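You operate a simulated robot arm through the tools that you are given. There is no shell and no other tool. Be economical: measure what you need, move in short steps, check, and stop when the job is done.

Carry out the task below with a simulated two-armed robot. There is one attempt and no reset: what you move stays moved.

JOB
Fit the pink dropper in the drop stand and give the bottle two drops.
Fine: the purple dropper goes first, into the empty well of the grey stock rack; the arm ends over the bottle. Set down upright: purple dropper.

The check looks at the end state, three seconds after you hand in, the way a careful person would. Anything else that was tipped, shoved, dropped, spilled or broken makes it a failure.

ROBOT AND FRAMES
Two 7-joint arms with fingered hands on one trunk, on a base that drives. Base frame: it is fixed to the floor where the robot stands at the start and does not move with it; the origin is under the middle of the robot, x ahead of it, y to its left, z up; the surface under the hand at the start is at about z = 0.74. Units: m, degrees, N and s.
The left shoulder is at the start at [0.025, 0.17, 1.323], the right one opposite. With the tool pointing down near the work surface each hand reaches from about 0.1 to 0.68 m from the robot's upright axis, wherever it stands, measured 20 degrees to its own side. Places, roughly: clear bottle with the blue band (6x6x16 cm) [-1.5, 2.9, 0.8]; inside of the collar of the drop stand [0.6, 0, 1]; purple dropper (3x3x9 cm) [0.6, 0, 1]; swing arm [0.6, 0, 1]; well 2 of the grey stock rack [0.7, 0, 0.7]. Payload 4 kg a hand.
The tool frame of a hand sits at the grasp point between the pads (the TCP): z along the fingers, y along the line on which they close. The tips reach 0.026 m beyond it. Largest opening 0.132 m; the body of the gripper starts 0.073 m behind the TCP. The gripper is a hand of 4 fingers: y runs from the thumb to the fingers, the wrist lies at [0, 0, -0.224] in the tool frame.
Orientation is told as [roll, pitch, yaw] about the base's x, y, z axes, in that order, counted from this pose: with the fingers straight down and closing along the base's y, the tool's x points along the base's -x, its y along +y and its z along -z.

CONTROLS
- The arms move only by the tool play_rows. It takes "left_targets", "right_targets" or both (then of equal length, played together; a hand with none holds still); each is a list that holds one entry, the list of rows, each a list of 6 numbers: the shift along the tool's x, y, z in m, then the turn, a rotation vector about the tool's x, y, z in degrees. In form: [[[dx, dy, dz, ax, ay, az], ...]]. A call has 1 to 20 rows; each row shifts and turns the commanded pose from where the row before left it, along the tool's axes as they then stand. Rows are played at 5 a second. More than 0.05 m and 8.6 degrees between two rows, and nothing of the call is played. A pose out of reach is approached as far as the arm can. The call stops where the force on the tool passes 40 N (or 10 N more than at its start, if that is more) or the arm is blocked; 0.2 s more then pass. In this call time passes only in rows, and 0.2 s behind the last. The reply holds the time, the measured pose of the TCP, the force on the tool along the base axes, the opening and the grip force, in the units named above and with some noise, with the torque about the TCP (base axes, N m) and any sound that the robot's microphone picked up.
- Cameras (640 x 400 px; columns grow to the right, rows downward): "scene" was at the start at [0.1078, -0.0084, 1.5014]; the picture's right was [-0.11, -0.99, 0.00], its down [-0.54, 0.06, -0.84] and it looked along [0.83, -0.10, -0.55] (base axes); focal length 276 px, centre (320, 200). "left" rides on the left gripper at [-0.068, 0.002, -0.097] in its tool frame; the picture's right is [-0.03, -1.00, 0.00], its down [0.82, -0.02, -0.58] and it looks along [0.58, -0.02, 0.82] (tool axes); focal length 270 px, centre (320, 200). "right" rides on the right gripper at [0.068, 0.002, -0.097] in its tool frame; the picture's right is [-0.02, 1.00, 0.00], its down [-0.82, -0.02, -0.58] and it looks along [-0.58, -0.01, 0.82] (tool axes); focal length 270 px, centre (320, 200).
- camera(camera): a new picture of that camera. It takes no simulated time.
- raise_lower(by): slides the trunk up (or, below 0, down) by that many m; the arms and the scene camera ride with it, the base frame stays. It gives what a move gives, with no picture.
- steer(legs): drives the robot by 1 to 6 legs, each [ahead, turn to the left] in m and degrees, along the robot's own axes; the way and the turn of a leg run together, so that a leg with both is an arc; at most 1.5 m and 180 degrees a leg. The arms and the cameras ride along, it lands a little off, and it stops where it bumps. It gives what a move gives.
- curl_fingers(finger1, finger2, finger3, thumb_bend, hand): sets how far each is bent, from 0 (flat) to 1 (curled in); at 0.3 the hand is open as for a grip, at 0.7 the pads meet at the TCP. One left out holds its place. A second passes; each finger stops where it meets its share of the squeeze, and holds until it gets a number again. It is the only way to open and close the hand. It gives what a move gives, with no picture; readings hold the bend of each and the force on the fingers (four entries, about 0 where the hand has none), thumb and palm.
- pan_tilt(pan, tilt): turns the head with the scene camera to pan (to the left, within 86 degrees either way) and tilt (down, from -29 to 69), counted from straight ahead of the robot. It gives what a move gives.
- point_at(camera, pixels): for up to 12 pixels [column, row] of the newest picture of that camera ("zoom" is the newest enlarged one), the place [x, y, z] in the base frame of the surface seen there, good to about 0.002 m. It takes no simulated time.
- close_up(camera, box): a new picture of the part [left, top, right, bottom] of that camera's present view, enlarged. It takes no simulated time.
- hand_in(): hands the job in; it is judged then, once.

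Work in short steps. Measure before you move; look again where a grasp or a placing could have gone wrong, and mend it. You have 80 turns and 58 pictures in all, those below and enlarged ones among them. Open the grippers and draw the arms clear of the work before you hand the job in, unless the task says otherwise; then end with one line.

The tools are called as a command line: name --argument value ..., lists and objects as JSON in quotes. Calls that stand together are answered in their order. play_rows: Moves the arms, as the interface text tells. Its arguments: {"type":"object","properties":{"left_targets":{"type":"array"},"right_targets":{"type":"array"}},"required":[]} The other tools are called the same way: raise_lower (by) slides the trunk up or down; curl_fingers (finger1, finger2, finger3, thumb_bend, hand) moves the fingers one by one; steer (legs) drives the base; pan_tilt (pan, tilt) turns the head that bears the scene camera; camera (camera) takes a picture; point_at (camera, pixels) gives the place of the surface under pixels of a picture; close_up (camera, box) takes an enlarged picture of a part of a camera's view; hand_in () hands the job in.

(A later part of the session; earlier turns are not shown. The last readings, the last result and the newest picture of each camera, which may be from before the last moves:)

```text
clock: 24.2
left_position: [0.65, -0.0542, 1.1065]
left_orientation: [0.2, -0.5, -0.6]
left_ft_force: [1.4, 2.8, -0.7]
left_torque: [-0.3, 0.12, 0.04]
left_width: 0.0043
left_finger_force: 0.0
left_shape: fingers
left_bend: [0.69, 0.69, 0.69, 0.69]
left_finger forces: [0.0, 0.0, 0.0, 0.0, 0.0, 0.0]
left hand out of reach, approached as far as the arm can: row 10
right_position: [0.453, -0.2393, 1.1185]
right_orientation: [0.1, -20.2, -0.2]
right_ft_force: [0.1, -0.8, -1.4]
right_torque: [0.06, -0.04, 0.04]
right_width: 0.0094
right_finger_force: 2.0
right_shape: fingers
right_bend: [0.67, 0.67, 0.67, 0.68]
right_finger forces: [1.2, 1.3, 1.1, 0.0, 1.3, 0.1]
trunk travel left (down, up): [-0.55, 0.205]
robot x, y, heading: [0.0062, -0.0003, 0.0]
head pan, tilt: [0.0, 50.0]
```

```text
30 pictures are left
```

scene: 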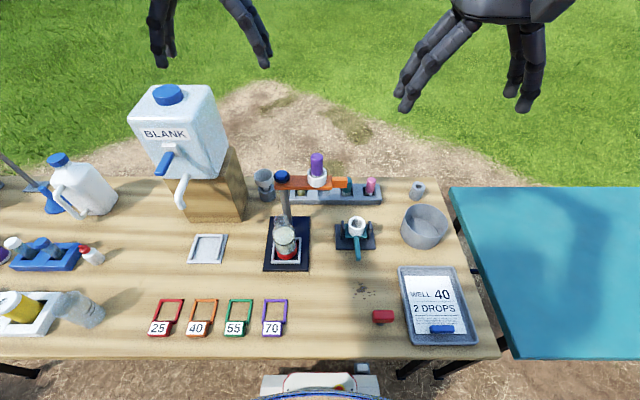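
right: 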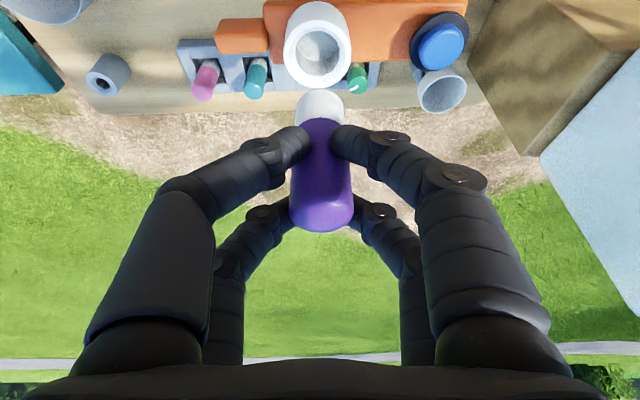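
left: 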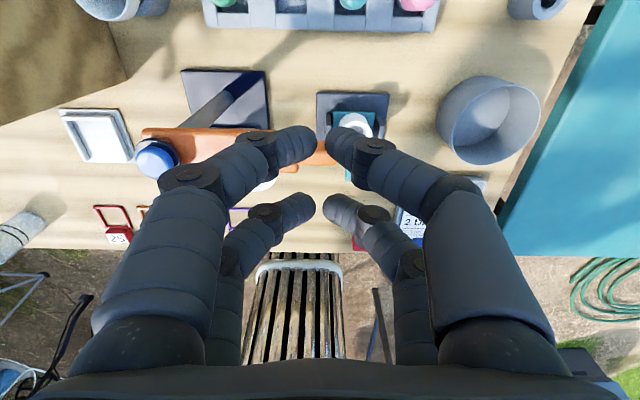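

The left hand is behind the handle at the reach limit. I'll lower the trunk 0.13 to bring the fingertips down to handle height; the held dropper stays well above the bowl and table.

raise_lower --by -0.13

camera --camera "scene"

```text
clock: 25.8
left_position: [0.6514, -0.0478, 0.977]
left_orientation: [-0.1, -0.3, -0.3]
left_ft_force: [-0.2, 0.0, -0.5]
left_torque: [0.01, -0.01, 0.0]
left_width: 0.0038
left_finger_force: 0.1
left_shape: fingers
left_bend: [0.69, 0.69, 0.69, 0.69]
left_finger forces: [0.0, 0.3, 0.1, 0.0, 0.0, 0.0]
right_position: [0.4547, -0.2372, 0.9882]
right_orientation: [-0.1, -20.3, 0.0]
right_ft_force: [0.0, 0.0, -0.3]
right_torque: [-0.01, -0.03, -0.01]
right_width: 0.0095
right_finger_force: 2.3
right_shape: fingers
right_bend: [0.67, 0.67, 0.67, 0.68]
right_finger forces: [1.3, 1.1, 1.2, 0.0, 1.2, 0.0]
trunk travel left (down, up): [-0.42, 0.335]
robot x, y, heading: [0.0072, 0.0009, -0.2]
head pan, tilt: [0.0, 50.0]
```

```text
29 pictures are left
```

scene: 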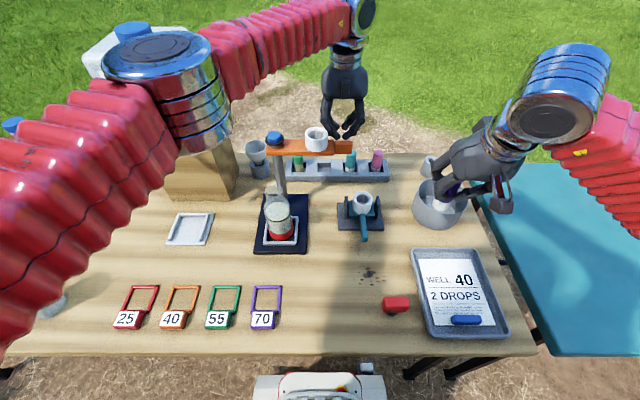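

The closed left fingertips stand behind the handle at (345,125). I'll pull toward the robot in the first part of the arc.

play_rows --left_targets '[[[0.011, -0.007, 0.006, 0, 0, 0], [0.023, -0.003, 0, 0, 0, 0], [0.02, -0.002, 0, 0, 0, 0], [0.02, 0.002, 0, 0, 0, 0]]]'

close_up --camera "scene" --box '[220, 60, 420, 260]'

```text
clock: 26.8
left_position: [0.5743, -0.0578, 0.9696]
left_orientation: [0.0, -0.2, -0.2]
left_ft_force: [-0.5, 0.7, 0.7]
left_torque: [0.0, -0.05, -0.01]
left_width: 0.0041
left_finger_force: 0.1
left_shape: fingers
left_bend: [0.69, 0.69, 0.69, 0.69]
left_finger forces: [0.0, 0.1, 0.0, 0.0, 0.0, 0.0]
right_position: [0.4549, -0.2379, 0.9883]
right_orientation: [0.0, -20.2, -0.1]
right_ft_force: [0.4, 0.1, -0.9]
right_torque: [0.03, 0.05, 0.0]
right_width: 0.0093
right_finger_force: 2.7
right_shape: fingers
right_bend: [0.67, 0.67, 0.67, 0.68]
right_finger forces: [1.3, 1.1, 1.1, 0.0, 1.2, 0.0]
trunk travel left (down, up): [-0.42, 0.335]
robot x, y, heading: [0.007, 0.0023, 0.3]
head pan, tilt: [0.0, 50.0]
```

```text
2.00 times, centred on (320, 160) of scene
```

zoom: 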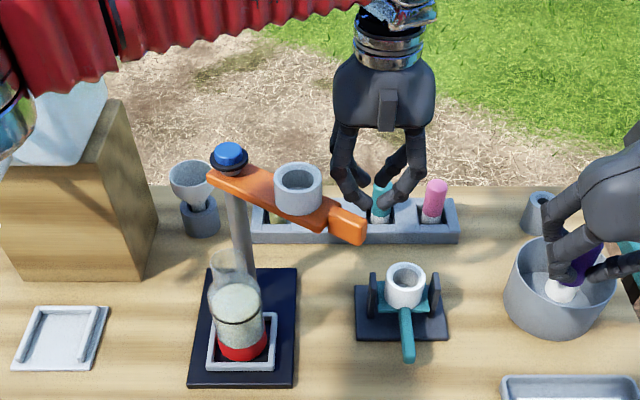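

The arm swings easily. I'll continue along the arc to about 75°.

play_rows --left_targets '[[[0.018, 0.003, 0, 0, 0, 0], [0.02, 0.008, 0, 0, 0, 0], [0.019, 0.01, 0, 0, 0, 0], [0.017, 0.013, 0, 0, 0, 0], [0.016, 0.015, 0, 0, 0, 0], [0.014, 0.018, 0, 0, 0, 0], [0.011, 0.018, 0, 0, 0, 0]]]'

close_up --camera "scene" --box '[200, 90, 380, 270]'

point_at --camera "zoom" --pixels '[[270, 200], [240, 210], [230, 170], [250, 300]]'

```text
clock: 28.4
left_position: [0.4605, 0.0285, 0.9688]
left_orientation: [0.1, -0.3, -0.2]
left_ft_force: [0.2, -0.1, -0.5]
left_torque: [0.01, 0.03, 0.03]
left_width: 0.0041
left_finger_force: 0.1
left_shape: fingers
left_bend: [0.69, 0.69, 0.69, 0.69]
left_finger forces: [0.0, 0.1, 0.0, 0.0, 0.0, 0.0]
right_position: [0.455, -0.2385, 0.9882]
right_orientation: [-0.1, -20.2, -0.1]
right_ft_force: [0.3, -1.0, -0.4]
right_torque: [0.02, -0.01, -0.02]
right_width: 0.0092
right_finger_force: 2.2
right_shape: fingers
right_bend: [0.67, 0.67, 0.67, 0.68]
right_finger forces: [1.2, 1.2, 1.0, 0.0, 1.1, 0.1]
trunk travel left (down, up): [-0.42, 0.335]
robot x, y, heading: [0.0078, -0.0012, 0.1]
head pan, tilt: [0.0, 50.0]
```

```text
2.22 times, centred on (290, 180) of scene
```

zoom: 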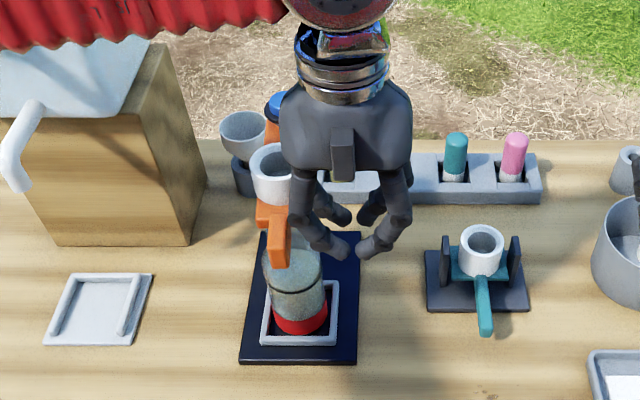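

```text
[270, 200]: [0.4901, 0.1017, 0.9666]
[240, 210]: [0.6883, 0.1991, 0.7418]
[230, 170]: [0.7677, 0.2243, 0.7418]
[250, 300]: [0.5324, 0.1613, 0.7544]
```

The arm is nearly over the bottle already. I'll move the left hand off to the side and up, then measure the collar.

play_rows --left_targets '[[[0, -0.04, 0, 0, 0, 0], [0, 0, -0.05, 0, 0, 0], [0, 0, -0.05, 0, 0, 0], [0, 0, -0.05, 0, 0, 0], [0.04, 0.02, 0, 0, 0, 0], [0.04, 0.03, 0, 0, 0, 0], [0.04, 0.03, 0, 0, 0, 0], [0.02, 0.045, 0, 0, 0, 0], [0, 0.045, 0, 0, 0, 0]]]'

close_up --camera "scene" --box '[220, 110, 380, 270]'

close_up --camera "left" --box '[160, 0, 480, 200]'

```text
clock: 30.4
left_position: [0.32, 0.1552, 1.1155]
left_orientation: [-0.1, -0.2, -0.2]
left_ft_force: [-1.0, 0.7, 0.8]
left_torque: [-0.03, 0.02, 0.0]
left_width: 0.004
left_finger_force: 0.0
left_shape: fingers
left_bend: [0.69, 0.69, 0.69, 0.69]
left_finger forces: [0.0, 0.1, 0.0, 0.1, 0.0, 0.0]
right_position: [0.4536, -0.2364, 0.9874]
right_orientation: [0.0, -20.2, -0.1]
right_ft_force: [-0.1, 0.2, -0.3]
right_torque: [0.0, 0.0, 0.0]
right_width: 0.0091
right_finger_force: 2.2
right_shape: fingers
right_bend: [0.67, 0.67, 0.67, 0.68]
right_finger forces: [1.2, 1.2, 1.1, 0.1, 1.2, 0.1]
trunk travel left (down, up): [-0.42, 0.335]
robot x, y, heading: [0.0086, -0.0016, 0.2]
head pan, tilt: [0.0, 50.0]
```

```text
2.50 times, centred on (300, 190) of scene
```

zoom: 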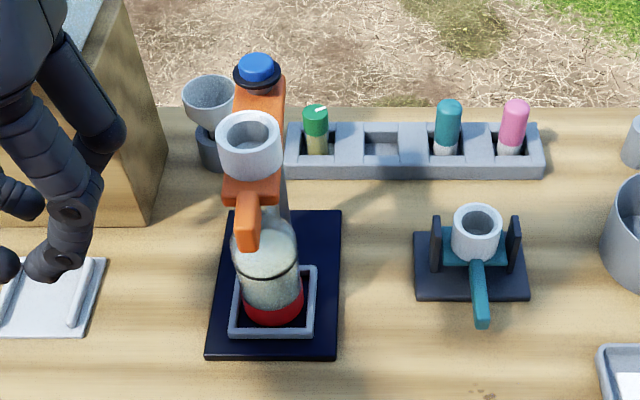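

```text
2.00 times, centred on (320, 100) of left
```

zoom: 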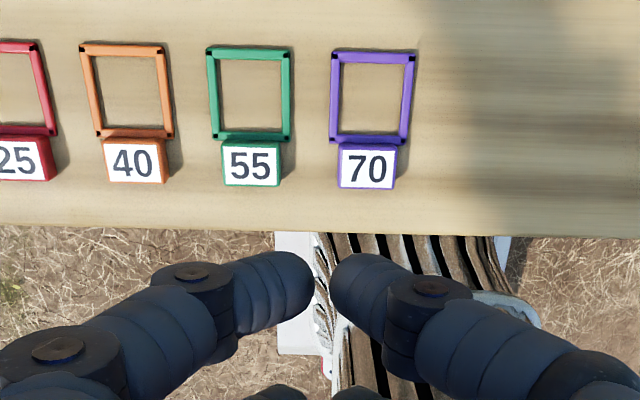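

Next I'll measure the collar, the handle and the empty well, which is now uncovered.

close_up --camera "scene" --box '[230, 120, 370, 260]'

point_at --camera "zoom" --pixels '[[190, 145], [290, 145], [240, 112], [240, 178], [230, 290], [245, 62], [404, 180], [360, 210], [445, 210], [404, 150], [330, 145], [270, 400]]'

```text
2.86 times, centred on (300, 190) of scene
```

zoom: 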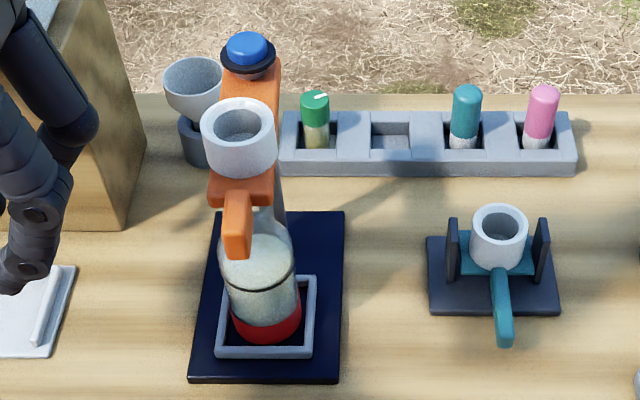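

```text
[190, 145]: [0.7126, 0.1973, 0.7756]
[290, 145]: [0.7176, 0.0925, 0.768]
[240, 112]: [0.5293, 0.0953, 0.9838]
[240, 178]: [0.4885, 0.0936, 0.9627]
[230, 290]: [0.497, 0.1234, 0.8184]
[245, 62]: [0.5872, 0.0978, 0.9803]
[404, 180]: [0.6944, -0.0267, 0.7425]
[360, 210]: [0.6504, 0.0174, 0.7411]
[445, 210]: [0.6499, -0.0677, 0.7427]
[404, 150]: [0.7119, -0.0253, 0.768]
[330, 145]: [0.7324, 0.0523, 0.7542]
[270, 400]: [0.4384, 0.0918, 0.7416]
```

The collar is now near (0.509, 0.095). I'll measure the bottle's frame to confirm it sits above the bottle, and the empty well's recess.

point_at --camera "zoom" --pixels '[[218, 350], [308, 353], [312, 278], [265, 327], [265, 337], [388, 128], [388, 145], [373, 135], [408, 135], [388, 120], [370, 145], [408, 146]]'

close_up --camera "scene" --box '[300, 140, 360, 180]'

```text
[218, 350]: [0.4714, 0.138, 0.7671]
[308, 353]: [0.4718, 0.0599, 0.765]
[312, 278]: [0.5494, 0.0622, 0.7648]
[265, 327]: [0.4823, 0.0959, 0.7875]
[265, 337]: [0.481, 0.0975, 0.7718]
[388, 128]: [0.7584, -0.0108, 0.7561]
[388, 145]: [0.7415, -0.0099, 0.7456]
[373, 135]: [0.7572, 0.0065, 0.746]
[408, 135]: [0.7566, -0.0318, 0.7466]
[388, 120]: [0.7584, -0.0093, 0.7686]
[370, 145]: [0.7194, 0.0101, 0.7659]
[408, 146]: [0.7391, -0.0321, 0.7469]
```

```text
10.00 times, centred on (330, 160) of scene
```

zoom: 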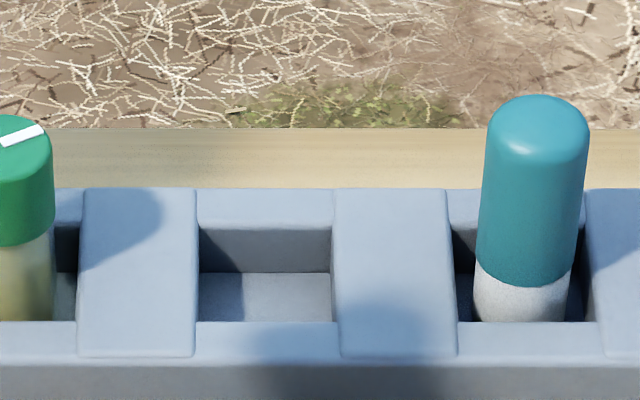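

Collar (0.509, 0.095) against bottle (0.511, 0.098) agrees. Now I'll measure the well's edges.

point_at --camera "zoom" --pixels '[[265, 318], [265, 328], [265, 345], [265, 200], [265, 260], [265, 285], [195, 330], [205, 300], [328, 300], [340, 330], [535, 110], [535, 200]]'

```text
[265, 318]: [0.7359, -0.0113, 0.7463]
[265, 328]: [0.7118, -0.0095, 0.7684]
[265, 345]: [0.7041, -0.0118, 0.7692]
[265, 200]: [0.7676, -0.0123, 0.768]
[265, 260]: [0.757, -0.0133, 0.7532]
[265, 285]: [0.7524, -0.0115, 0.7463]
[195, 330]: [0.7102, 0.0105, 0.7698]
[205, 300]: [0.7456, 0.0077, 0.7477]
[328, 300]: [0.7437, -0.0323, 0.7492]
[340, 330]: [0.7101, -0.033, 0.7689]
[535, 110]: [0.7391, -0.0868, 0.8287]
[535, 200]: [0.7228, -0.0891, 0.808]
```

The empty well's centre is about (0.736, -0.012), with its floor at 0.746. I'll carry the purple dropper above it at the present height.

play_rows --right_targets '[[[-0.0293, 0.0249, 0.01066, 0, 0, 0], [-0.0293, 0.0249, 0.01066, 0, 0, 0], [-0.0293, 0.0249, 0.01066, 0, 0, 0], [-0.0293, 0.0249, 0.01066, 0, 0, 0], [-0.0293, 0.0249, 0.01066, 0, 0, 0], [-0.0293, 0.0249, 0.01066, 0, 0, 0], [-0.0293, 0.0249, 0.01066, 0, 0, 0], [-0.0293, 0.0249, 0.01066, 0, 0, 0], [-0.0293, 0.0249, 0.01066, 0, 0, 0], [0, 0, 0, 0, 0, 0]]]'

camera --camera "right"

close_up --camera "scene" --box '[260, 60, 400, 190]'

```text
clock: 32.6
left_position: [0.3208, 0.1542, 1.1164]
left_orientation: [0.0, -0.2, -0.3]
left_ft_force: [0.2, -0.1, -0.2]
left_torque: [0.02, -0.01, -0.01]
left_width: 0.0039
left_finger_force: 0.0
left_shape: fingers
left_bend: [0.69, 0.69, 0.69, 0.69]
left_finger forces: [0.0, 0.0, 0.1, 0.0, 0.0, 0.0]
right_position: [0.7336, -0.012, 0.9875]
right_orientation: [0.0, -20.1, 0.0]
right_ft_force: [-0.3, -0.8, -0.1]
right_torque: [0.03, 0.03, 0.0]
right_width: 0.0087
right_finger_force: 2.4
right_shape: fingers
right_bend: [0.67, 0.67, 0.67, 0.68]
right_finger forces: [1.2, 1.3, 1.2, 0.1, 1.1, 0.0]
trunk travel left (down, up): [-0.42, 0.335]
robot x, y, heading: [0.0064, 0.0019, 0.2]
head pan, tilt: [0.0, 50.0]
```

```text
22 pictures are left
```

right: 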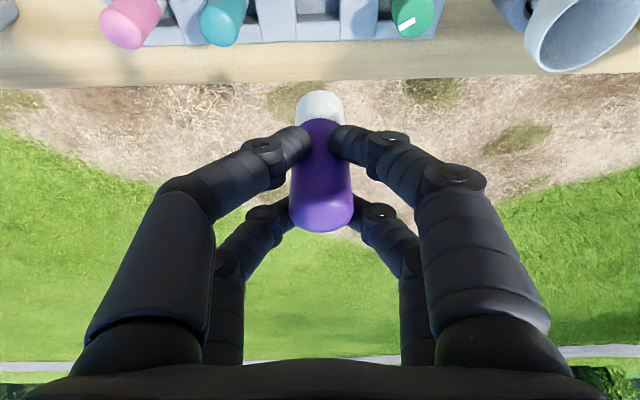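

```text
3.08 times, centred on (330, 125) of scene
```

zoom: 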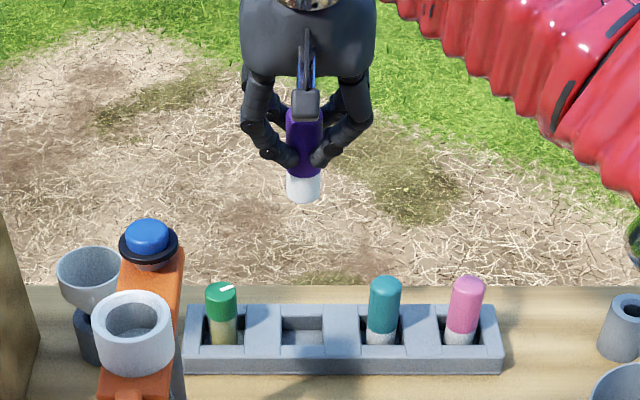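

I'll measure the held dropper's visible surface to refine its axis relative to the TCP.

point_at --camera "right" --pixels '[[320, 160], [320, 130], [320, 108], [320, 215], [296, 170], [345, 170], [302, 108], [340, 108]]'

point_at --camera "zoom" --pixels '[[303, 185], [303, 196], [303, 160]]'

```text
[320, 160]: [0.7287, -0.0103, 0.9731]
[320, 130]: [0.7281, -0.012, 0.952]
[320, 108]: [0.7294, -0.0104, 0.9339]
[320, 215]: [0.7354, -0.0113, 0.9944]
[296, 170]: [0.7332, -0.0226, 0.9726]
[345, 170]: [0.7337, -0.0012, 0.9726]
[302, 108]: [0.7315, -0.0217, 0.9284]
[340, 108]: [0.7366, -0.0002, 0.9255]
```

```text
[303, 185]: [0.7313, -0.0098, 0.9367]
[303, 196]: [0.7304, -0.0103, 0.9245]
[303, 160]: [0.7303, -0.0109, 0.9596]
```

The held dropper's front surface is at x=0.729 and the target is 0.7225 (matching teal), so I'll shift -6 mm and go down slowly.

play_rows --right_targets '[[[0.0056, 0, -0.002, 0, 0, 0], [0.012, 0, 0.0329, 0, 0, 0], [0.012, 0, 0.0329, 0, 0, 0], [0.012, 0, 0.0329, 0, 0, 0], [0.012, 0, 0.0329, 0, 0, 0], [0.0034, 0, 0.0094, 0, 0, 0], [0, 0, 0, 0, 0, 0]]]'

close_up --camera "scene" --box '[280, 110, 380, 190]'

point_at --camera "zoom" --pixels '[[303, 185], [320, 220], [320, 240], [320, 200]]'

```text
clock: 34.2
left_position: [0.3207, 0.1539, 1.1162]
left_orientation: [0.0, -0.2, -0.1]
left_ft_force: [0.1, -0.2, -0.7]
left_torque: [-0.01, -0.02, -0.03]
left_width: 0.0038
left_finger_force: 0.2
left_shape: fingers
left_bend: [0.69, 0.69, 0.69, 0.69]
left_finger forces: [0.0, 0.0, 0.0, 0.0, 0.0, 0.0]
right_position: [0.7294, -0.0132, 0.8368]
right_orientation: [0.0, -20.2, -0.1]
right_ft_force: [0.5, 0.4, -0.7]
right_torque: [-0.01, 0.01, -0.01]
right_width: 0.0088
right_finger_force: 2.9
right_shape: fingers
right_bend: [0.67, 0.67, 0.67, 0.68]
right_finger forces: [1.2, 1.2, 1.1, 0.0, 1.1, 0.0]
trunk travel left (down, up): [-0.42, 0.335]
robot x, y, heading: [0.0084, 0.0007, -0.2]
head pan, tilt: [0.0, 50.0]
```

```text
5.00 times, centred on (330, 150) of scene
```

zoom: 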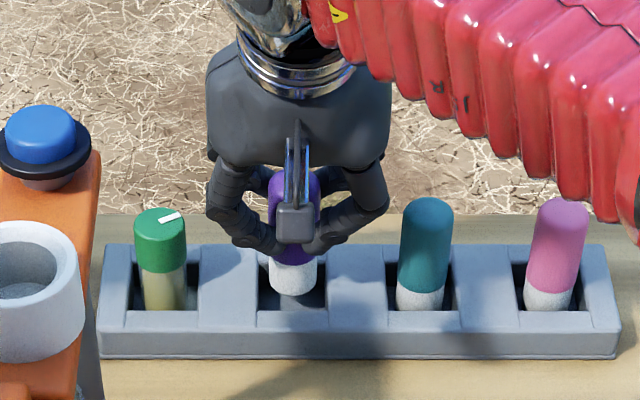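

```text
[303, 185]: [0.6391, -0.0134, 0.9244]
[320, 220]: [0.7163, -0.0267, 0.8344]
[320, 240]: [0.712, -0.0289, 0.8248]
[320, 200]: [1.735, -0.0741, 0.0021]
```

The dropper is entering the well with about 1 cm to go. I'll lower in small steps and watch for contact.

play_rows --right_targets '[[[0.00137, 0, 0.00376, 0, 0, 0], [0.00137, 0, 0.00376, 0, 0, 0], [0, 0, 0, 0, 0, 0]]]'

close_up --camera "scene" --box '[280, 110, 380, 190]'

```text
clock: 35.0
left_position: [0.3203, 0.1555, 1.1167]
left_orientation: [0.0, -0.2, -0.2]
left_ft_force: [-0.8, 0.0, -0.2]
left_torque: [0.03, 0.0, -0.02]
left_width: 0.0038
left_finger_force: 0.0
left_shape: fingers
left_bend: [0.69, 0.69, 0.69, 0.69]
left_finger forces: [0.0, 0.0, 0.0, 0.1, 0.0, 0.0]
right_position: [0.7299, -0.0131, 0.8271]
right_orientation: [0.0, -20.0, -0.1]
right_ft_force: [-0.4, -0.3, -0.4]
right_torque: [0.01, 0.01, 0.03]
right_width: 0.0087
right_finger_force: 2.0
right_shape: fingers
right_bend: [0.67, 0.67, 0.67, 0.68]
right_finger forces: [1.2, 1.3, 1.2, 0.0, 1.1, 0.0]
trunk travel left (down, up): [-0.42, 0.335]
robot x, y, heading: [0.0061, -0.0015, -0.1]
head pan, tilt: [0.0, 50.0]
```

```text
5.00 times, centred on (330, 150) of scene
```

zoom: 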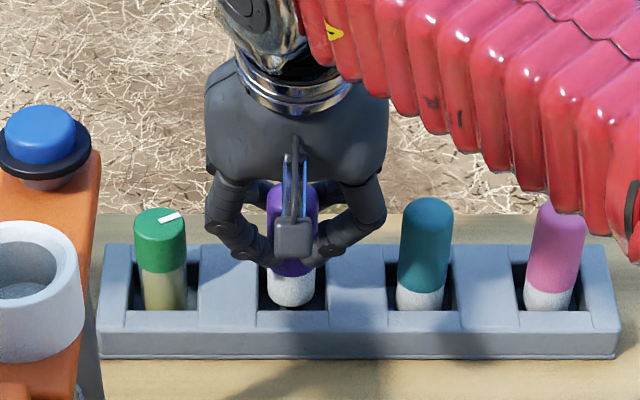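

It's almost on the floor (bottom at row 307, teal's at 310). I'll make a few 1.5 mm steps until the force rises.

play_rows --right_targets '[[[0.0005, 0, 0.0014, 0, 0, 0], [0.0005, 0, 0.0014, 0, 0, 0], [0, 0, 0, 0, 0, 0]]]'

```text
clock: 35.8
left_position: [0.3202, 0.1548, 1.1157]
left_orientation: [-0.1, -0.1, -0.3]
left_ft_force: [-0.2, 0.2, 0.0]
left_torque: [0.0, 0.03, -0.02]
left_width: 0.0039
left_finger_force: 0.0
left_shape: fingers
left_bend: [0.69, 0.69, 0.69, 0.69]
left_finger forces: [0.0, 0.1, 0.0, 0.0, 0.0, 0.0]
right_position: [0.7293, -0.0137, 0.8276]
right_orientation: [0.0, -20.2, -0.1]
right_ft_force: [-0.8, 0.6, -0.8]
right_torque: [-0.03, -0.03, 0.0]
right_width: 0.0087
right_finger_force: 2.3
right_shape: fingers
right_bend: [0.67, 0.67, 0.67, 0.68]
right_finger forces: [1.2, 1.2, 1.0, 0.0, 1.1, 0.0]
trunk travel left (down, up): [-0.42, 0.335]
robot x, y, heading: [0.0078, 0.0003, -0.1]
head pan, tilt: [0.0, 50.0]
```

No contact force is showing yet. I'll go 3 mm further.

play_rows --right_targets '[[[0.0005, 0, 0.0014, 0, 0, 0], [0.0005, 0, 0.0014, 0, 0, 0], [0, 0, 0, 0, 0, 0]]]'

```text
clock: 36.6
left_position: [0.3215, 0.1541, 1.116]
left_orientation: [0.0, -0.2, -0.1]
left_ft_force: [0.0, -0.3, 0.4]
left_torque: [0.05, 0.02, 0.0]
left_width: 0.004
left_finger_force: 0.0
left_shape: fingers
left_bend: [0.69, 0.69, 0.69, 0.69]
left_finger forces: [0.0, 0.1, 0.1, 0.1, 0.1, 0.0]
right_position: [0.7305, -0.0131, 0.824]
right_orientation: [0.0, -20.3, -0.1]
right_ft_force: [0.0, -0.7, -0.2]
right_torque: [-0.01, -0.01, 0.01]
right_width: 0.0087
right_finger_force: 1.8
right_shape: fingers
right_bend: [0.67, 0.67, 0.67, 0.68]
right_finger forces: [1.2, 1.2, 1.1, 0.1, 1.1, 0.0]
trunk travel left (down, up): [-0.42, 0.335]
robot x, y, heading: [0.0051, -0.0009, 0.4]
head pan, tilt: [0.0, 50.0]
```

The reading puts the bottom within a millimetre or two of the floor. I'll release gently.

curl_fingers --hand "right" --finger1 0.65 --finger2 0.65 --finger3 0.65 --thumb_bend 0.65

curl_fingers --hand "right" --finger1 0.54 --finger2 0.54 --finger3 0.54 --thumb_bend 0.54

camera --camera "right"

```text
clock: 37.6
left_position: [0.3209, 0.1544, 1.117]
left_orientation: [0.0, -0.2, -0.2]
left_ft_force: [-0.7, -0.2, 0.3]
left_torque: [0.01, -0.01, 0.02]
left_width: 0.0041
left_finger_force: 0.0
left_shape: fingers
left_bend: [0.69, 0.69, 0.69, 0.69]
left_finger forces: [0.0, 0.0, 0.0, 0.0, 0.1, 0.0]
right_position: [0.7309, -0.0135, 0.8241]
right_orientation: [0.0, -20.2, -0.1]
right_ft_force: [0.0, -0.3, 0.4]
right_torque: [-0.02, 0.0, 0.04]
right_width: 0.0158
right_finger_force: 0.1
right_shape: fingers
right_bend: [0.65, 0.65, 0.65, 0.65]
right_finger forces: [0.0, 0.2, 0.0, 0.0, 0.0, 0.0]
trunk travel left (down, up): [-0.42, 0.335]
robot x, y, heading: [0.0079, -0.0027, 0.2]
head pan, tilt: [0.0, 50.0]
```

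```text
clock: 38.6
left_position: [0.3202, 0.1546, 1.1168]
left_orientation: [-0.1, -0.2, -0.2]
left_ft_force: [-0.8, -0.7, 0.0]
left_torque: [0.01, -0.04, 0.0]
left_width: 0.0041
left_finger_force: 0.1
left_shape: fingers
left_bend: [0.69, 0.69, 0.69, 0.69]
left_finger forces: [0.0, 0.0, 0.1, 0.0, 0.0, 0.1]
right_position: [0.7298, -0.0144, 0.8224]
right_orientation: [0.1, -20.2, -0.1]
right_ft_force: [-0.3, 0.0, -0.1]
right_torque: [0.0, 0.0, 0.0]
right_width: 0.0519
right_finger_force: 0.1
right_shape: fingers
right_bend: [0.54, 0.54, 0.54, 0.54]
right_finger forces: [0.0, 0.1, 0.0, 0.0, 0.0, 0.0]
trunk travel left (down, up): [-0.42, 0.335]
robot x, y, heading: [0.0098, 0.0009, 0.3]
head pan, tilt: [0.0, 50.0]
```

```text
18 pictures are left
```

right: 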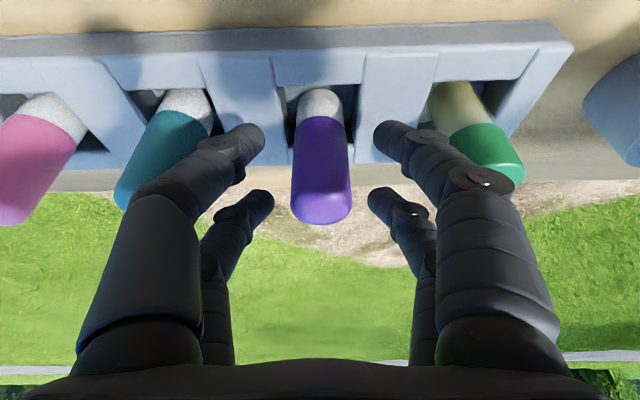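

Purple stands upright in the well, released. I'll back out along the tool axis, then shift over to the pink dropper.

play_rows --right_targets '[[[0, 0, -0.02, 0, 0, 0], [0, 0, -0.03, 0, 0, 0], [0, 0, -0.04, 0, 0, 0], [0, 0, -0.03, 0, 0, 0], [0, -0.038, 0, 0, 0, 0], [0, -0.038, 0, 0, 0, 0], [0, -0.038, 0, 0, 0, 0], [0, -0.038, 0, 0, 0, 0], [0, 0, 0, 0, 0, 0]]]'

camera --camera "right"

close_up --camera "scene" --box '[280, 80, 420, 190]'

```text
clock: 40.6
left_position: [0.3205, 0.1535, 1.1152]
left_orientation: [0.0, -0.2, -0.2]
left_ft_force: [0.5, -0.1, -0.3]
left_torque: [0.02, 0.04, 0.02]
left_width: 0.0039
left_finger_force: 0.0
left_shape: fingers
left_bend: [0.69, 0.69, 0.69, 0.69]
left_finger forces: [0.0, 0.0, 0.0, 0.0, 0.0, 0.0]
right_position: [0.6925, -0.1657, 0.9371]
right_orientation: [0.0, -20.2, -0.1]
right_ft_force: [-0.6, 0.4, -0.2]
right_torque: [0.01, 0.0, 0.01]
right_width: 0.0521
right_finger_force: 0.1
right_shape: fingers
right_bend: [0.54, 0.54, 0.54, 0.54]
right_finger forces: [0.0, 0.1, 0.0, 0.1, 0.0, 0.0]
trunk travel left (down, up): [-0.42, 0.335]
robot x, y, heading: [0.0057, 0.0008, -0.0]
head pan, tilt: [0.0, 50.0]
```

```text
17 pictures are left
```

right: 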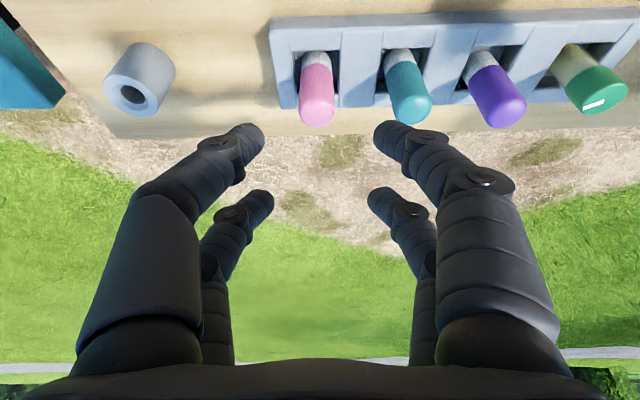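

```text
3.64 times, centred on (350, 135) of scene
```

zoom: 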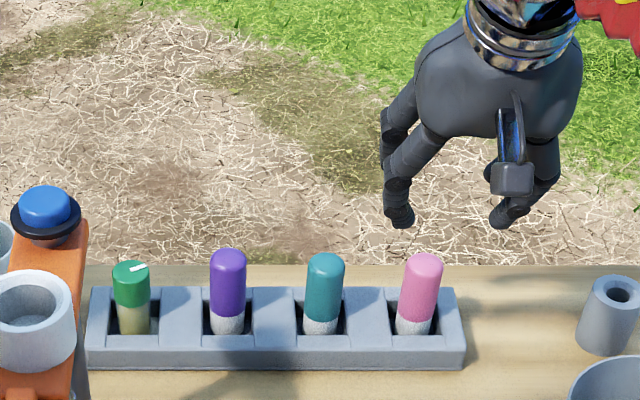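

Purple is upright in the rack and pink is centred in column 317. I'll measure pink and purple for comparison.

point_at --camera "right" --pixels '[[317, 85], [317, 110], [317, 68], [400, 85], [490, 90], [490, 115]]'

```text
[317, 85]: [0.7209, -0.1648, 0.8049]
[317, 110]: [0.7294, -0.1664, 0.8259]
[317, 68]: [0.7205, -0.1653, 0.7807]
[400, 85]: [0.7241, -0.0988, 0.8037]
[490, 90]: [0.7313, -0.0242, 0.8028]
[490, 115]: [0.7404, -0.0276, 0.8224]
```

Pink's front surface is at x=0.721 and its top at about 0.833. I'll descend to TCP (0.730, -0.166, 0.825), mirroring the purple grasp.

play_rows --right_targets '[[[0.003, 0, 0.03, 0, 0, 0], [0, 0, 0.03, 0, 0, 0], [0, 0, 0.03, 0, 0, 0], [0, 0, 0.028, 0, 0, 0], [0, 0, 0, 0, 0, 0]]]'

curl_fingers --hand "right" --finger1 0.65 --finger2 0.65 --finger3 0.65 --thumb_bend 0.65

camera --camera "right"

```text
clock: 41.8
left_position: [0.3211, 0.1539, 1.116]
left_orientation: [0.0, -0.3, -0.2]
left_ft_force: [-0.5, -0.6, -0.7]
left_torque: [-0.01, -0.01, -0.03]
left_width: 0.004
left_finger_force: 0.2
left_shape: fingers
left_bend: [0.69, 0.69, 0.69, 0.69]
left_finger forces: [0.1, 0.0, 0.0, 0.1, 0.0, 0.0]
right_position: [0.7291, -0.1645, 0.8252]
right_orientation: [0.0, -20.2, -0.1]
right_ft_force: [-0.2, -0.5, -0.4]
right_torque: [0.0, 0.0, 0.01]
right_width: 0.0521
right_finger_force: 0.1
right_shape: fingers
right_bend: [0.54, 0.54, 0.54, 0.54]
right_finger forces: [0.0, 0.0, 0.0, 0.0, 0.0, 0.0]
trunk travel left (down, up): [-0.42, 0.335]
robot x, y, heading: [0.0101, 0.0022, -0.1]
head pan, tilt: [0.0, 50.0]
```

```text
clock: 42.8
left_position: [0.3204, 0.1544, 1.1156]
left_orientation: [-0.1, -0.2, -0.2]
left_ft_force: [-0.1, -0.7, 0.1]
left_torque: [0.01, 0.03, -0.01]
left_width: 0.004
left_finger_force: 0.1
left_shape: fingers
left_bend: [0.69, 0.69, 0.69, 0.69]
left_finger forces: [0.0, 0.0, 0.1, 0.0, 0.1, 0.0]
right_position: [0.7289, -0.1648, 0.8253]
right_orientation: [0.0, -20.2, 0.0]
right_ft_force: [-0.1, -0.8, 0.3]
right_torque: [-0.02, 0.0, -0.02]
right_width: 0.0169
right_finger_force: 0.2
right_shape: fingers
right_bend: [0.65, 0.65, 0.65, 0.65]
right_finger forces: [0.0, 0.1, 0.0, 0.0, 0.2, 0.0]
trunk travel left (down, up): [-0.42, 0.335]
robot x, y, heading: [0.0069, -0.0004, -0.1]
head pan, tilt: [0.0, 50.0]
```

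```text
15 pictures are left
```

right: 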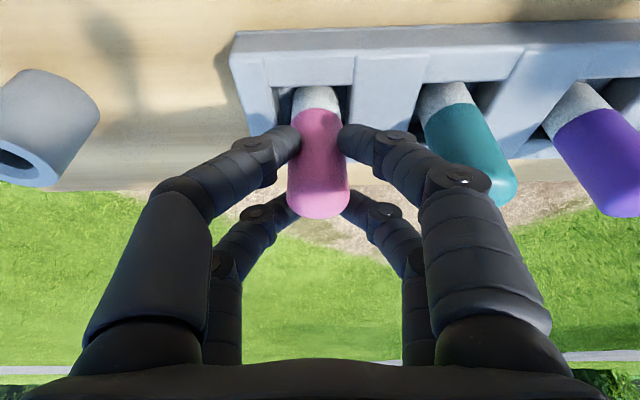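

The pads are aligned on the pink bulb. I'll close gently to 0.69, as with purple, and lift straight up.

curl_fingers --hand "right" --finger1 0.69 --finger2 0.69 --finger3 0.69 --thumb_bend 0.69

play_rows --right_targets '[[[-0.0034, 0, -0.0094, 0, 0, 0], [-0.0068, 0, -0.0188, 0, 0, 0], [-0.012, 0, -0.0329, 0, 0, 0], [-0.014, 0, -0.0376, 0, 0, 0], [-0.014, 0, -0.0376, 0, 0, 0], [-0.014, 0, -0.0376, 0, 0, 0], [-0.014, 0, -0.0376, 0, 0, 0], [-0.014, 0, -0.0376, 0, 0, 0], [-0.008, 0, -0.022, 0, 0, 0]]]'

camera --camera "right"

point_at --camera "right" --pixels '[[318, 160], [318, 130], [318, 108], [318, 210], [296, 170], [341, 170]]'

```text
clock: 43.8
left_position: [0.3216, 0.1539, 1.1167]
left_orientation: [0.0, -0.1, -0.1]
left_ft_force: [-1.1, -0.8, 0.6]
left_torque: [-0.02, 0.02, 0.03]
left_width: 0.0044
left_finger_force: 0.0
left_shape: fingers
left_bend: [0.69, 0.69, 0.69, 0.69]
left_finger forces: [0.0, 0.0, 0.0, 0.0, 0.0, 0.0]
right_position: [0.7287, -0.1655, 0.825]
right_orientation: [0.0, -20.2, 0.0]
right_ft_force: [0.3, 0.3, -0.2]
right_torque: [0.0, -0.02, -0.01]
right_width: 0.0083
right_finger_force: 2.7
right_shape: fingers
right_bend: [0.67, 0.67, 0.67, 0.68]
right_finger forces: [1.0, 1.3, 1.1, 0.1, 1.2, 0.1]
trunk travel left (down, up): [-0.42, 0.335]
robot x, y, heading: [0.0089, -0.001, 0.1]
head pan, tilt: [0.0, 50.0]
```

```text
clock: 45.8
left_position: [0.3201, 0.1532, 1.1157]
left_orientation: [0.0, -0.3, -0.2]
left_ft_force: [0.9, -0.3, 0.4]
left_torque: [-0.02, 0.04, 0.01]
left_width: 0.0039
left_finger_force: 0.0
left_shape: fingers
left_bend: [0.69, 0.69, 0.69, 0.69]
left_finger forces: [0.1, 0.0, 0.1, 0.0, 0.0, 0.1]
right_position: [0.7262, -0.1655, 1.1137]
right_orientation: [0.0, -20.2, -0.2]
right_ft_force: [-0.6, 0.0, -0.1]
right_torque: [0.01, 0.02, -0.01]
right_width: 0.0084
right_finger_force: 2.3
right_shape: fingers
right_bend: [0.67, 0.67, 0.67, 0.68]
right_finger forces: [1.1, 1.2, 1.1, 0.0, 1.1, 0.0]
trunk travel left (down, up): [-0.42, 0.335]
robot x, y, heading: [0.0094, 0.0011, 0.0]
head pan, tilt: [0.0, 50.0]
```

```text
14 pictures are left
```

right: 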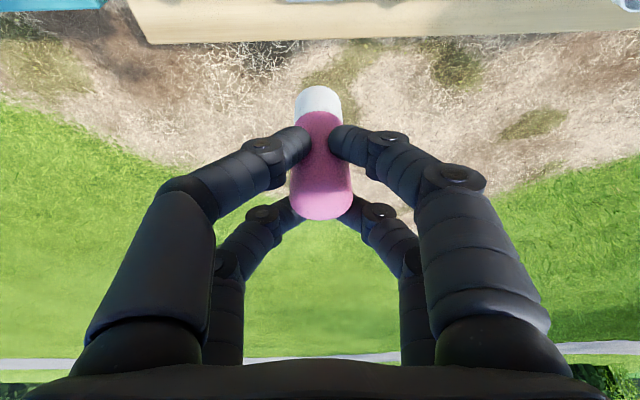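

```text
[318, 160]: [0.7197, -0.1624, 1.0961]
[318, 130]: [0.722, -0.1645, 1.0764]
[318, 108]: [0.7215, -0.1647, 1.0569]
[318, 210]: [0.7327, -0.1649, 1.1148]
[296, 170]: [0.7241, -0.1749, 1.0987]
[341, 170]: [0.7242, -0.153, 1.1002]
```

Pink is held upright, with its axis about 8 mm ahead of the TCP. I'll move the left hand out of the way and carry pink over the collar at (0.509, 0.095).

play_rows --left_targets '[[[0.02, 0.04, 0, 0, 0, 0], [0.02, 0.04, 0, 0, 0, 0], [0.02, 0.04, 0, 0, 0, 0], [0.01, 0.04, 0, 0, 0, 0], [0, 0.02, 0, 0, 0, 0], [0, 0, 0, 0, 0, 0], [0, 0, 0, 0, 0, 0], [0, 0, 0, 0, 0, 0], [0, 0, 0, 0, 0, 0]]]' --right_targets '[[[0.0265, 0.0325, -0.00965, 0, 0, 0], [0.0265, 0.0325, -0.00965, 0, 0, 0], [0.0265, 0.0325, -0.00965, 0, 0, 0], [0.0265, 0.0325, -0.00965, 0, 0, 0], [0.0265, 0.0325, -0.00965, 0, 0, 0], [0.0265, 0.0325, -0.00965, 0, 0, 0], [0.0265, 0.0325, -0.00965, 0, 0, 0], [0.0265, 0.0325, -0.00965, 0, 0, 0], [0, 0, 0, 0, 0, 0]]]'

camera --camera "right"

close_up --camera "scene" --box '[200, 60, 360, 260]'

```text
clock: 47.8
left_position: [0.2584, 0.3399, 1.1191]
left_orientation: [0.0, -0.2, -0.3]
left_ft_force: [0.1, 0.8, -0.4]
left_torque: [0.0, -0.03, 0.0]
left_width: 0.0038
left_finger_force: 0.1
left_shape: fingers
left_bend: [0.69, 0.69, 0.69, 0.69]
left_finger forces: [0.0, 0.1, 0.0, 0.0, 0.0, 0.0]
left hand out of reach, approached as far as the arm can: row 3
right_position: [0.5049, 0.0922, 1.113]
right_orientation: [0.0, -20.1, 0.0]
right_ft_force: [-0.3, 0.2, -1.0]
right_torque: [-0.01, 0.0, 0.01]
right_width: 0.0079
right_finger_force: 2.0
right_shape: fingers
right_bend: [0.67, 0.67, 0.67, 0.68]
right_finger forces: [1.1, 1.2, 1.1, 0.1, 1.0, 0.0]
trunk travel left (down, up): [-0.42, 0.335]
robot x, y, heading: [0.0065, 0.0005, -0.0]
head pan, tilt: [0.0, 50.0]
```

```text
13 pictures are left
```

right: 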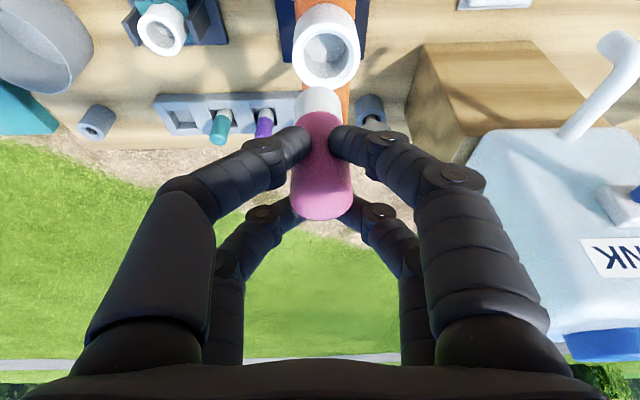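

```text
2.00 times, centred on (280, 160) of scene
```

zoom: 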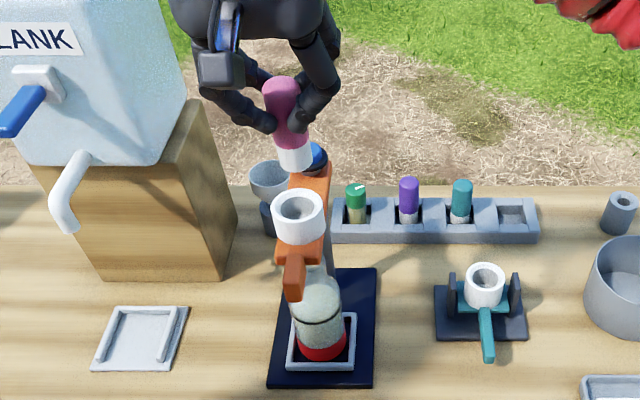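

I'll measure the collar rim and the dropper in this picture to line them up.

point_at --camera "right" --pixels '[[297, 45], [357, 45], [327, 80], [327, 8], [325, 50], [318, 104], [318, 160], [296, 170], [341, 170], [300, 104], [337, 104], [327, 16]]'

```text
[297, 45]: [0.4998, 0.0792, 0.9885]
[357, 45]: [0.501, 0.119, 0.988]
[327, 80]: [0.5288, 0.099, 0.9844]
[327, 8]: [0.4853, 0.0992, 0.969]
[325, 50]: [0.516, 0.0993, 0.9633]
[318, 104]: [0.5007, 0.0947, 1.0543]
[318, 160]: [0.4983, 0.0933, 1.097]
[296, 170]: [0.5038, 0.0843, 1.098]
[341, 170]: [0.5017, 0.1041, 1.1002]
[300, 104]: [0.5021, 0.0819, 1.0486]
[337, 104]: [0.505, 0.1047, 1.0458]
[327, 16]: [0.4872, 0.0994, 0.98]
```

The collar centre is (0.507, 0.099) and the dropper axis is (0.5128, 0.094). I'll shift by (-5.5, +5) mm and lower to just above the rim.

play_rows --right_targets '[[[0.0052, 0.005, -0.0019, 0, 0, 0], [0.0055, 0, 0.015, 0, 0, 0], [0.0055, 0, 0.015, 0, 0, 0], [0, 0, 0, 0, 0, 0]]]'

camera --camera "right"

point_at --camera "right" --pixels '[[290, 65], [355, 65], [320, 105], [320, 100], [320, 115], [300, 104], [337, 104], [320, 30], [320, 50]]'

```text
clock: 48.8
left_position: [0.2577, 0.3392, 1.1206]
left_orientation: [0.1, -0.2, -0.2]
left_ft_force: [-0.6, 0.3, -1.0]
left_torque: [0.0, 0.01, 0.03]
left_width: 0.0041
left_finger_force: 0.1
left_shape: fingers
left_bend: [0.69, 0.69, 0.69, 0.69]
left_finger forces: [0.0, 0.0, 0.0, 0.0, 0.0, 0.1]
right_position: [0.4972, 0.0997, 1.08]
right_orientation: [0.0, -20.2, -0.1]
right_ft_force: [-0.6, 0.2, -1.2]
right_torque: [0.01, 0.02, 0.02]
right_width: 0.0077
right_finger_force: 2.2
right_shape: fingers
right_bend: [0.67, 0.67, 0.67, 0.68]
right_finger forces: [1.1, 1.1, 1.1, 0.0, 1.0, 0.1]
trunk travel left (down, up): [-0.42, 0.335]
robot x, y, heading: [0.0088, 0.0003, 0.3]
head pan, tilt: [0.0, 50.0]
```

```text
11 pictures are left
```

right: 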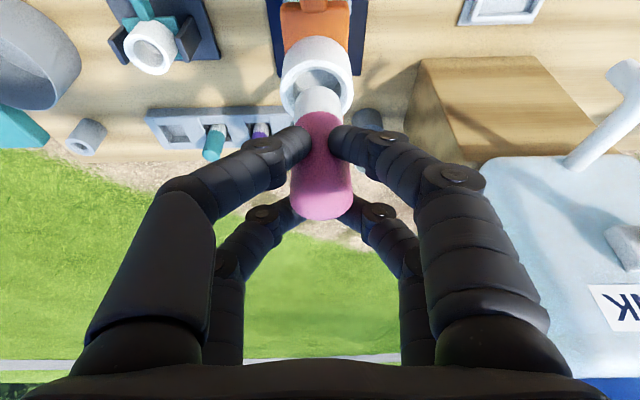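

```text
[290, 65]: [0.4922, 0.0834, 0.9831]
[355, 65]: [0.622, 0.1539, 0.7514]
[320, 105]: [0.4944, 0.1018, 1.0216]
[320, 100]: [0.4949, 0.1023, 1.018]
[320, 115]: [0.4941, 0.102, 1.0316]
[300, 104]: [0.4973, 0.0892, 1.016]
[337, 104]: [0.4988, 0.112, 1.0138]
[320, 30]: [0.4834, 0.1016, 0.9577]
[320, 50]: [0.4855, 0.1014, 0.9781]
```

The axis is at (0.507, 0.1006) against the collar's (0.507, 0.099). I'll correct -1.5 mm in y and lower in small steps.

play_rows --right_targets '[[[0, -0.0015, 0, 0, 0, 0], [0.00205, 0, 0.00564, 0, 0, 0], [0.00205, 0, 0.00564, 0, 0, 0], [0.00205, 0, 0.00564, 0, 0, 0], [0.00137, 0, 0.00376, 0, 0, 0], [0, 0, 0, 0, 0, 0]]]'

close_up --camera "right" --box '[220, 20, 420, 220]'

```text
clock: 50.2
left_position: [0.2588, 0.3395, 1.1207]
left_orientation: [0.0, -0.2, -0.2]
left_ft_force: [0.0, 0.1, 0.2]
left_torque: [0.01, -0.03, -0.03]
left_width: 0.0038
left_finger_force: 0.0
left_shape: fingers
left_bend: [0.69, 0.69, 0.69, 0.69]
left_finger forces: [0.0, 0.0, 0.0, 0.0, 0.1, 0.0]
right_position: [0.4969, 0.0982, 1.0586]
right_orientation: [0.0, -20.2, -0.1]
right_ft_force: [0.2, -0.5, -0.4]
right_torque: [-0.01, -0.01, 0.0]
right_width: 0.0079
right_finger_force: 1.8
right_shape: fingers
right_bend: [0.68, 0.68, 0.67, 0.68]
right_finger forces: [0.9, 1.3, 1.2, 0.0, 0.8, 0.1]
trunk travel left (down, up): [-0.42, 0.335]
robot x, y, heading: [0.0068, -0.0018, 0.2]
head pan, tilt: [0.0, 50.0]
```

```text
2.00 times, centred on (320, 120) of right
```

zoom: 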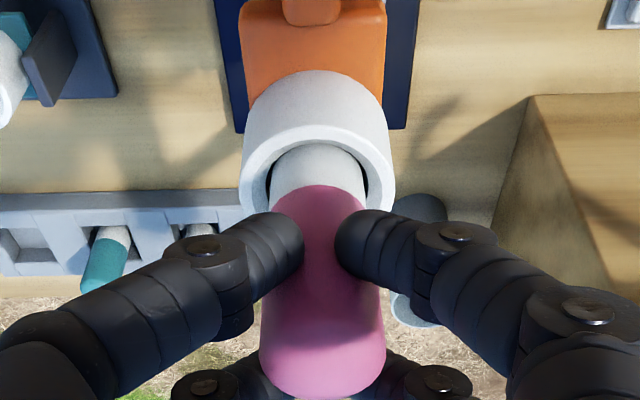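

The tip is inside the collar, close to its near (front) wall. I'll nudge +1.5 mm in x and keep lowering.

play_rows --right_targets '[[[-0.0014, 0, 0.0005, 0, 0, 0], [0.00137, 0, 0.00376, 0, 0, 0], [0.00137, 0, 0.00376, 0, 0, 0], [0.00137, 0, 0.00376, 0, 0, 0], [0.001, 0, 0.0028, 0, 0, 0], [0, 0, 0, 0, 0, 0]]]'

close_up --camera "right" --box '[220, 20, 420, 220]'

```text
clock: 51.6
left_position: [0.2587, 0.3396, 1.1196]
left_orientation: [0.0, -0.2, -0.2]
left_ft_force: [-0.4, 0.2, 0.5]
left_torque: [-0.03, 0.0, 0.01]
left_width: 0.0043
left_finger_force: 0.1
left_shape: fingers
left_bend: [0.69, 0.69, 0.69, 0.69]
left_finger forces: [0.0, 0.1, 0.0, 0.0, 0.1, 0.0]
right_position: [0.4964, 0.0984, 1.0443]
right_orientation: [0.0, -20.2, -0.1]
right_ft_force: [0.0, 0.5, -0.3]
right_torque: [0.02, -0.01, 0.01]
right_width: 0.0076
right_finger_force: 2.3
right_shape: fingers
right_bend: [0.68, 0.68, 0.67, 0.69]
right_finger forces: [0.9, 1.3, 1.2, 0.0, 0.7, 0.1]
trunk travel left (down, up): [-0.42, 0.335]
robot x, y, heading: [0.0077, -0.0038, -0.2]
head pan, tilt: [0.0, 50.0]
```

```text
2.00 times, centred on (320, 120) of right
```

zoom: 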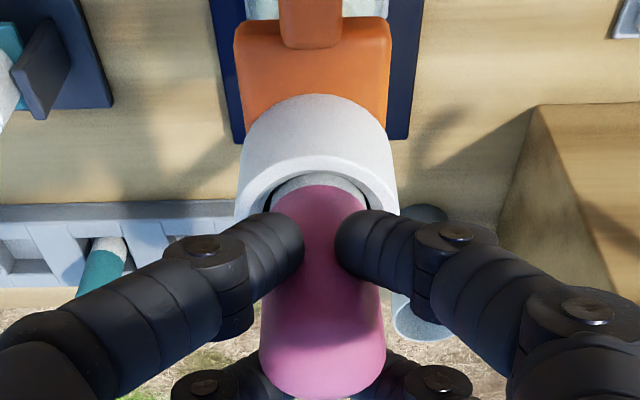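

It's seating well. I'll lower another 8 mm in small steps.

play_rows --right_targets '[[[0.001, 0, 0.0026, 0, 0, 0], [0.001, 0, 0.0026, 0, 0, 0], [0.001, 0, 0.0024, 0, 0, 0], [0, 0, 0, 0, 0, 0]]]'

```text
clock: 52.6
left_position: [0.2581, 0.3391, 1.1201]
left_orientation: [-0.1, -0.1, -0.1]
left_ft_force: [0.0, 0.0, 0.5]
left_torque: [0.02, 0.0, 0.0]
left_width: 0.004
left_finger_force: 0.1
left_shape: fingers
left_bend: [0.69, 0.69, 0.69, 0.69]
left_finger forces: [0.0, 0.1, 0.0, 0.0, 0.0, 0.0]
right_position: [0.4969, 0.0972, 1.0359]
right_orientation: [0.0, -20.1, -0.1]
right_ft_force: [3.2, 0.1, 5.6]
right_torque: [0.02, -0.11, 0.02]
right_width: 0.0051
right_finger_force: 3.9
right_shape: fingers
right_bend: [0.69, 0.68, 0.68, 0.69]
right_finger forces: [0.9, 3.3, 2.8, 0.0, 0.8, 0.1]
trunk travel left (down, up): [-0.42, 0.335]
robot x, y, heading: [0.0095, -0.0025, -0.0]
head pan, tilt: [0.0, 50.0]
```

It has seated: 5.6 N upward and no sound of a drop so far. I'll release and look.

curl_fingers --hand "right" --finger1 0.61 --finger2 0.61 --finger3 0.61 --thumb_bend 0.61

camera --camera "right"

point_at --camera "right" --pixels '[[320, 190], [320, 150], [320, 210], [320, 125], [320, 90]]'

```text
clock: 53.6
left_position: [0.2579, 0.3399, 1.1197]
left_orientation: [0.0, -0.2, -0.2]
left_ft_force: [0.2, 0.9, -0.1]
left_torque: [0.01, -0.01, -0.02]
left_width: 0.0039
left_finger_force: 0.1
left_shape: fingers
left_bend: [0.69, 0.69, 0.69, 0.69]
left_finger forces: [0.0, 0.1, 0.0, 0.0, 0.1, 0.1]
right_position: [0.4968, 0.0969, 1.035]
right_orientation: [0.0, -20.2, -0.1]
right_ft_force: [0.0, 0.6, 0.1]
right_torque: [0.03, 0.0, 0.01]
right_width: 0.0287
right_finger_force: 0.1
right_shape: fingers
right_bend: [0.61, 0.61, 0.61, 0.61]
right_finger forces: [0.0, 0.0, 0.1, 0.0, 0.1, 0.0]
trunk travel left (down, up): [-0.42, 0.335]
robot x, y, heading: [0.0056, -0.0001, 0.1]
head pan, tilt: [0.0, 50.0]
```

```text
8 pictures are left
```

right: 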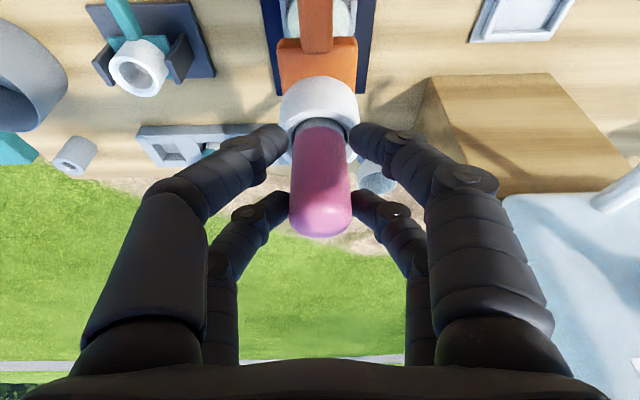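

```text
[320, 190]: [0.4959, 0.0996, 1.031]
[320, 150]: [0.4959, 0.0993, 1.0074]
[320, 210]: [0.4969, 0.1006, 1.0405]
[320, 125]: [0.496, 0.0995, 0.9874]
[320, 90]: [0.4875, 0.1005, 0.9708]
```

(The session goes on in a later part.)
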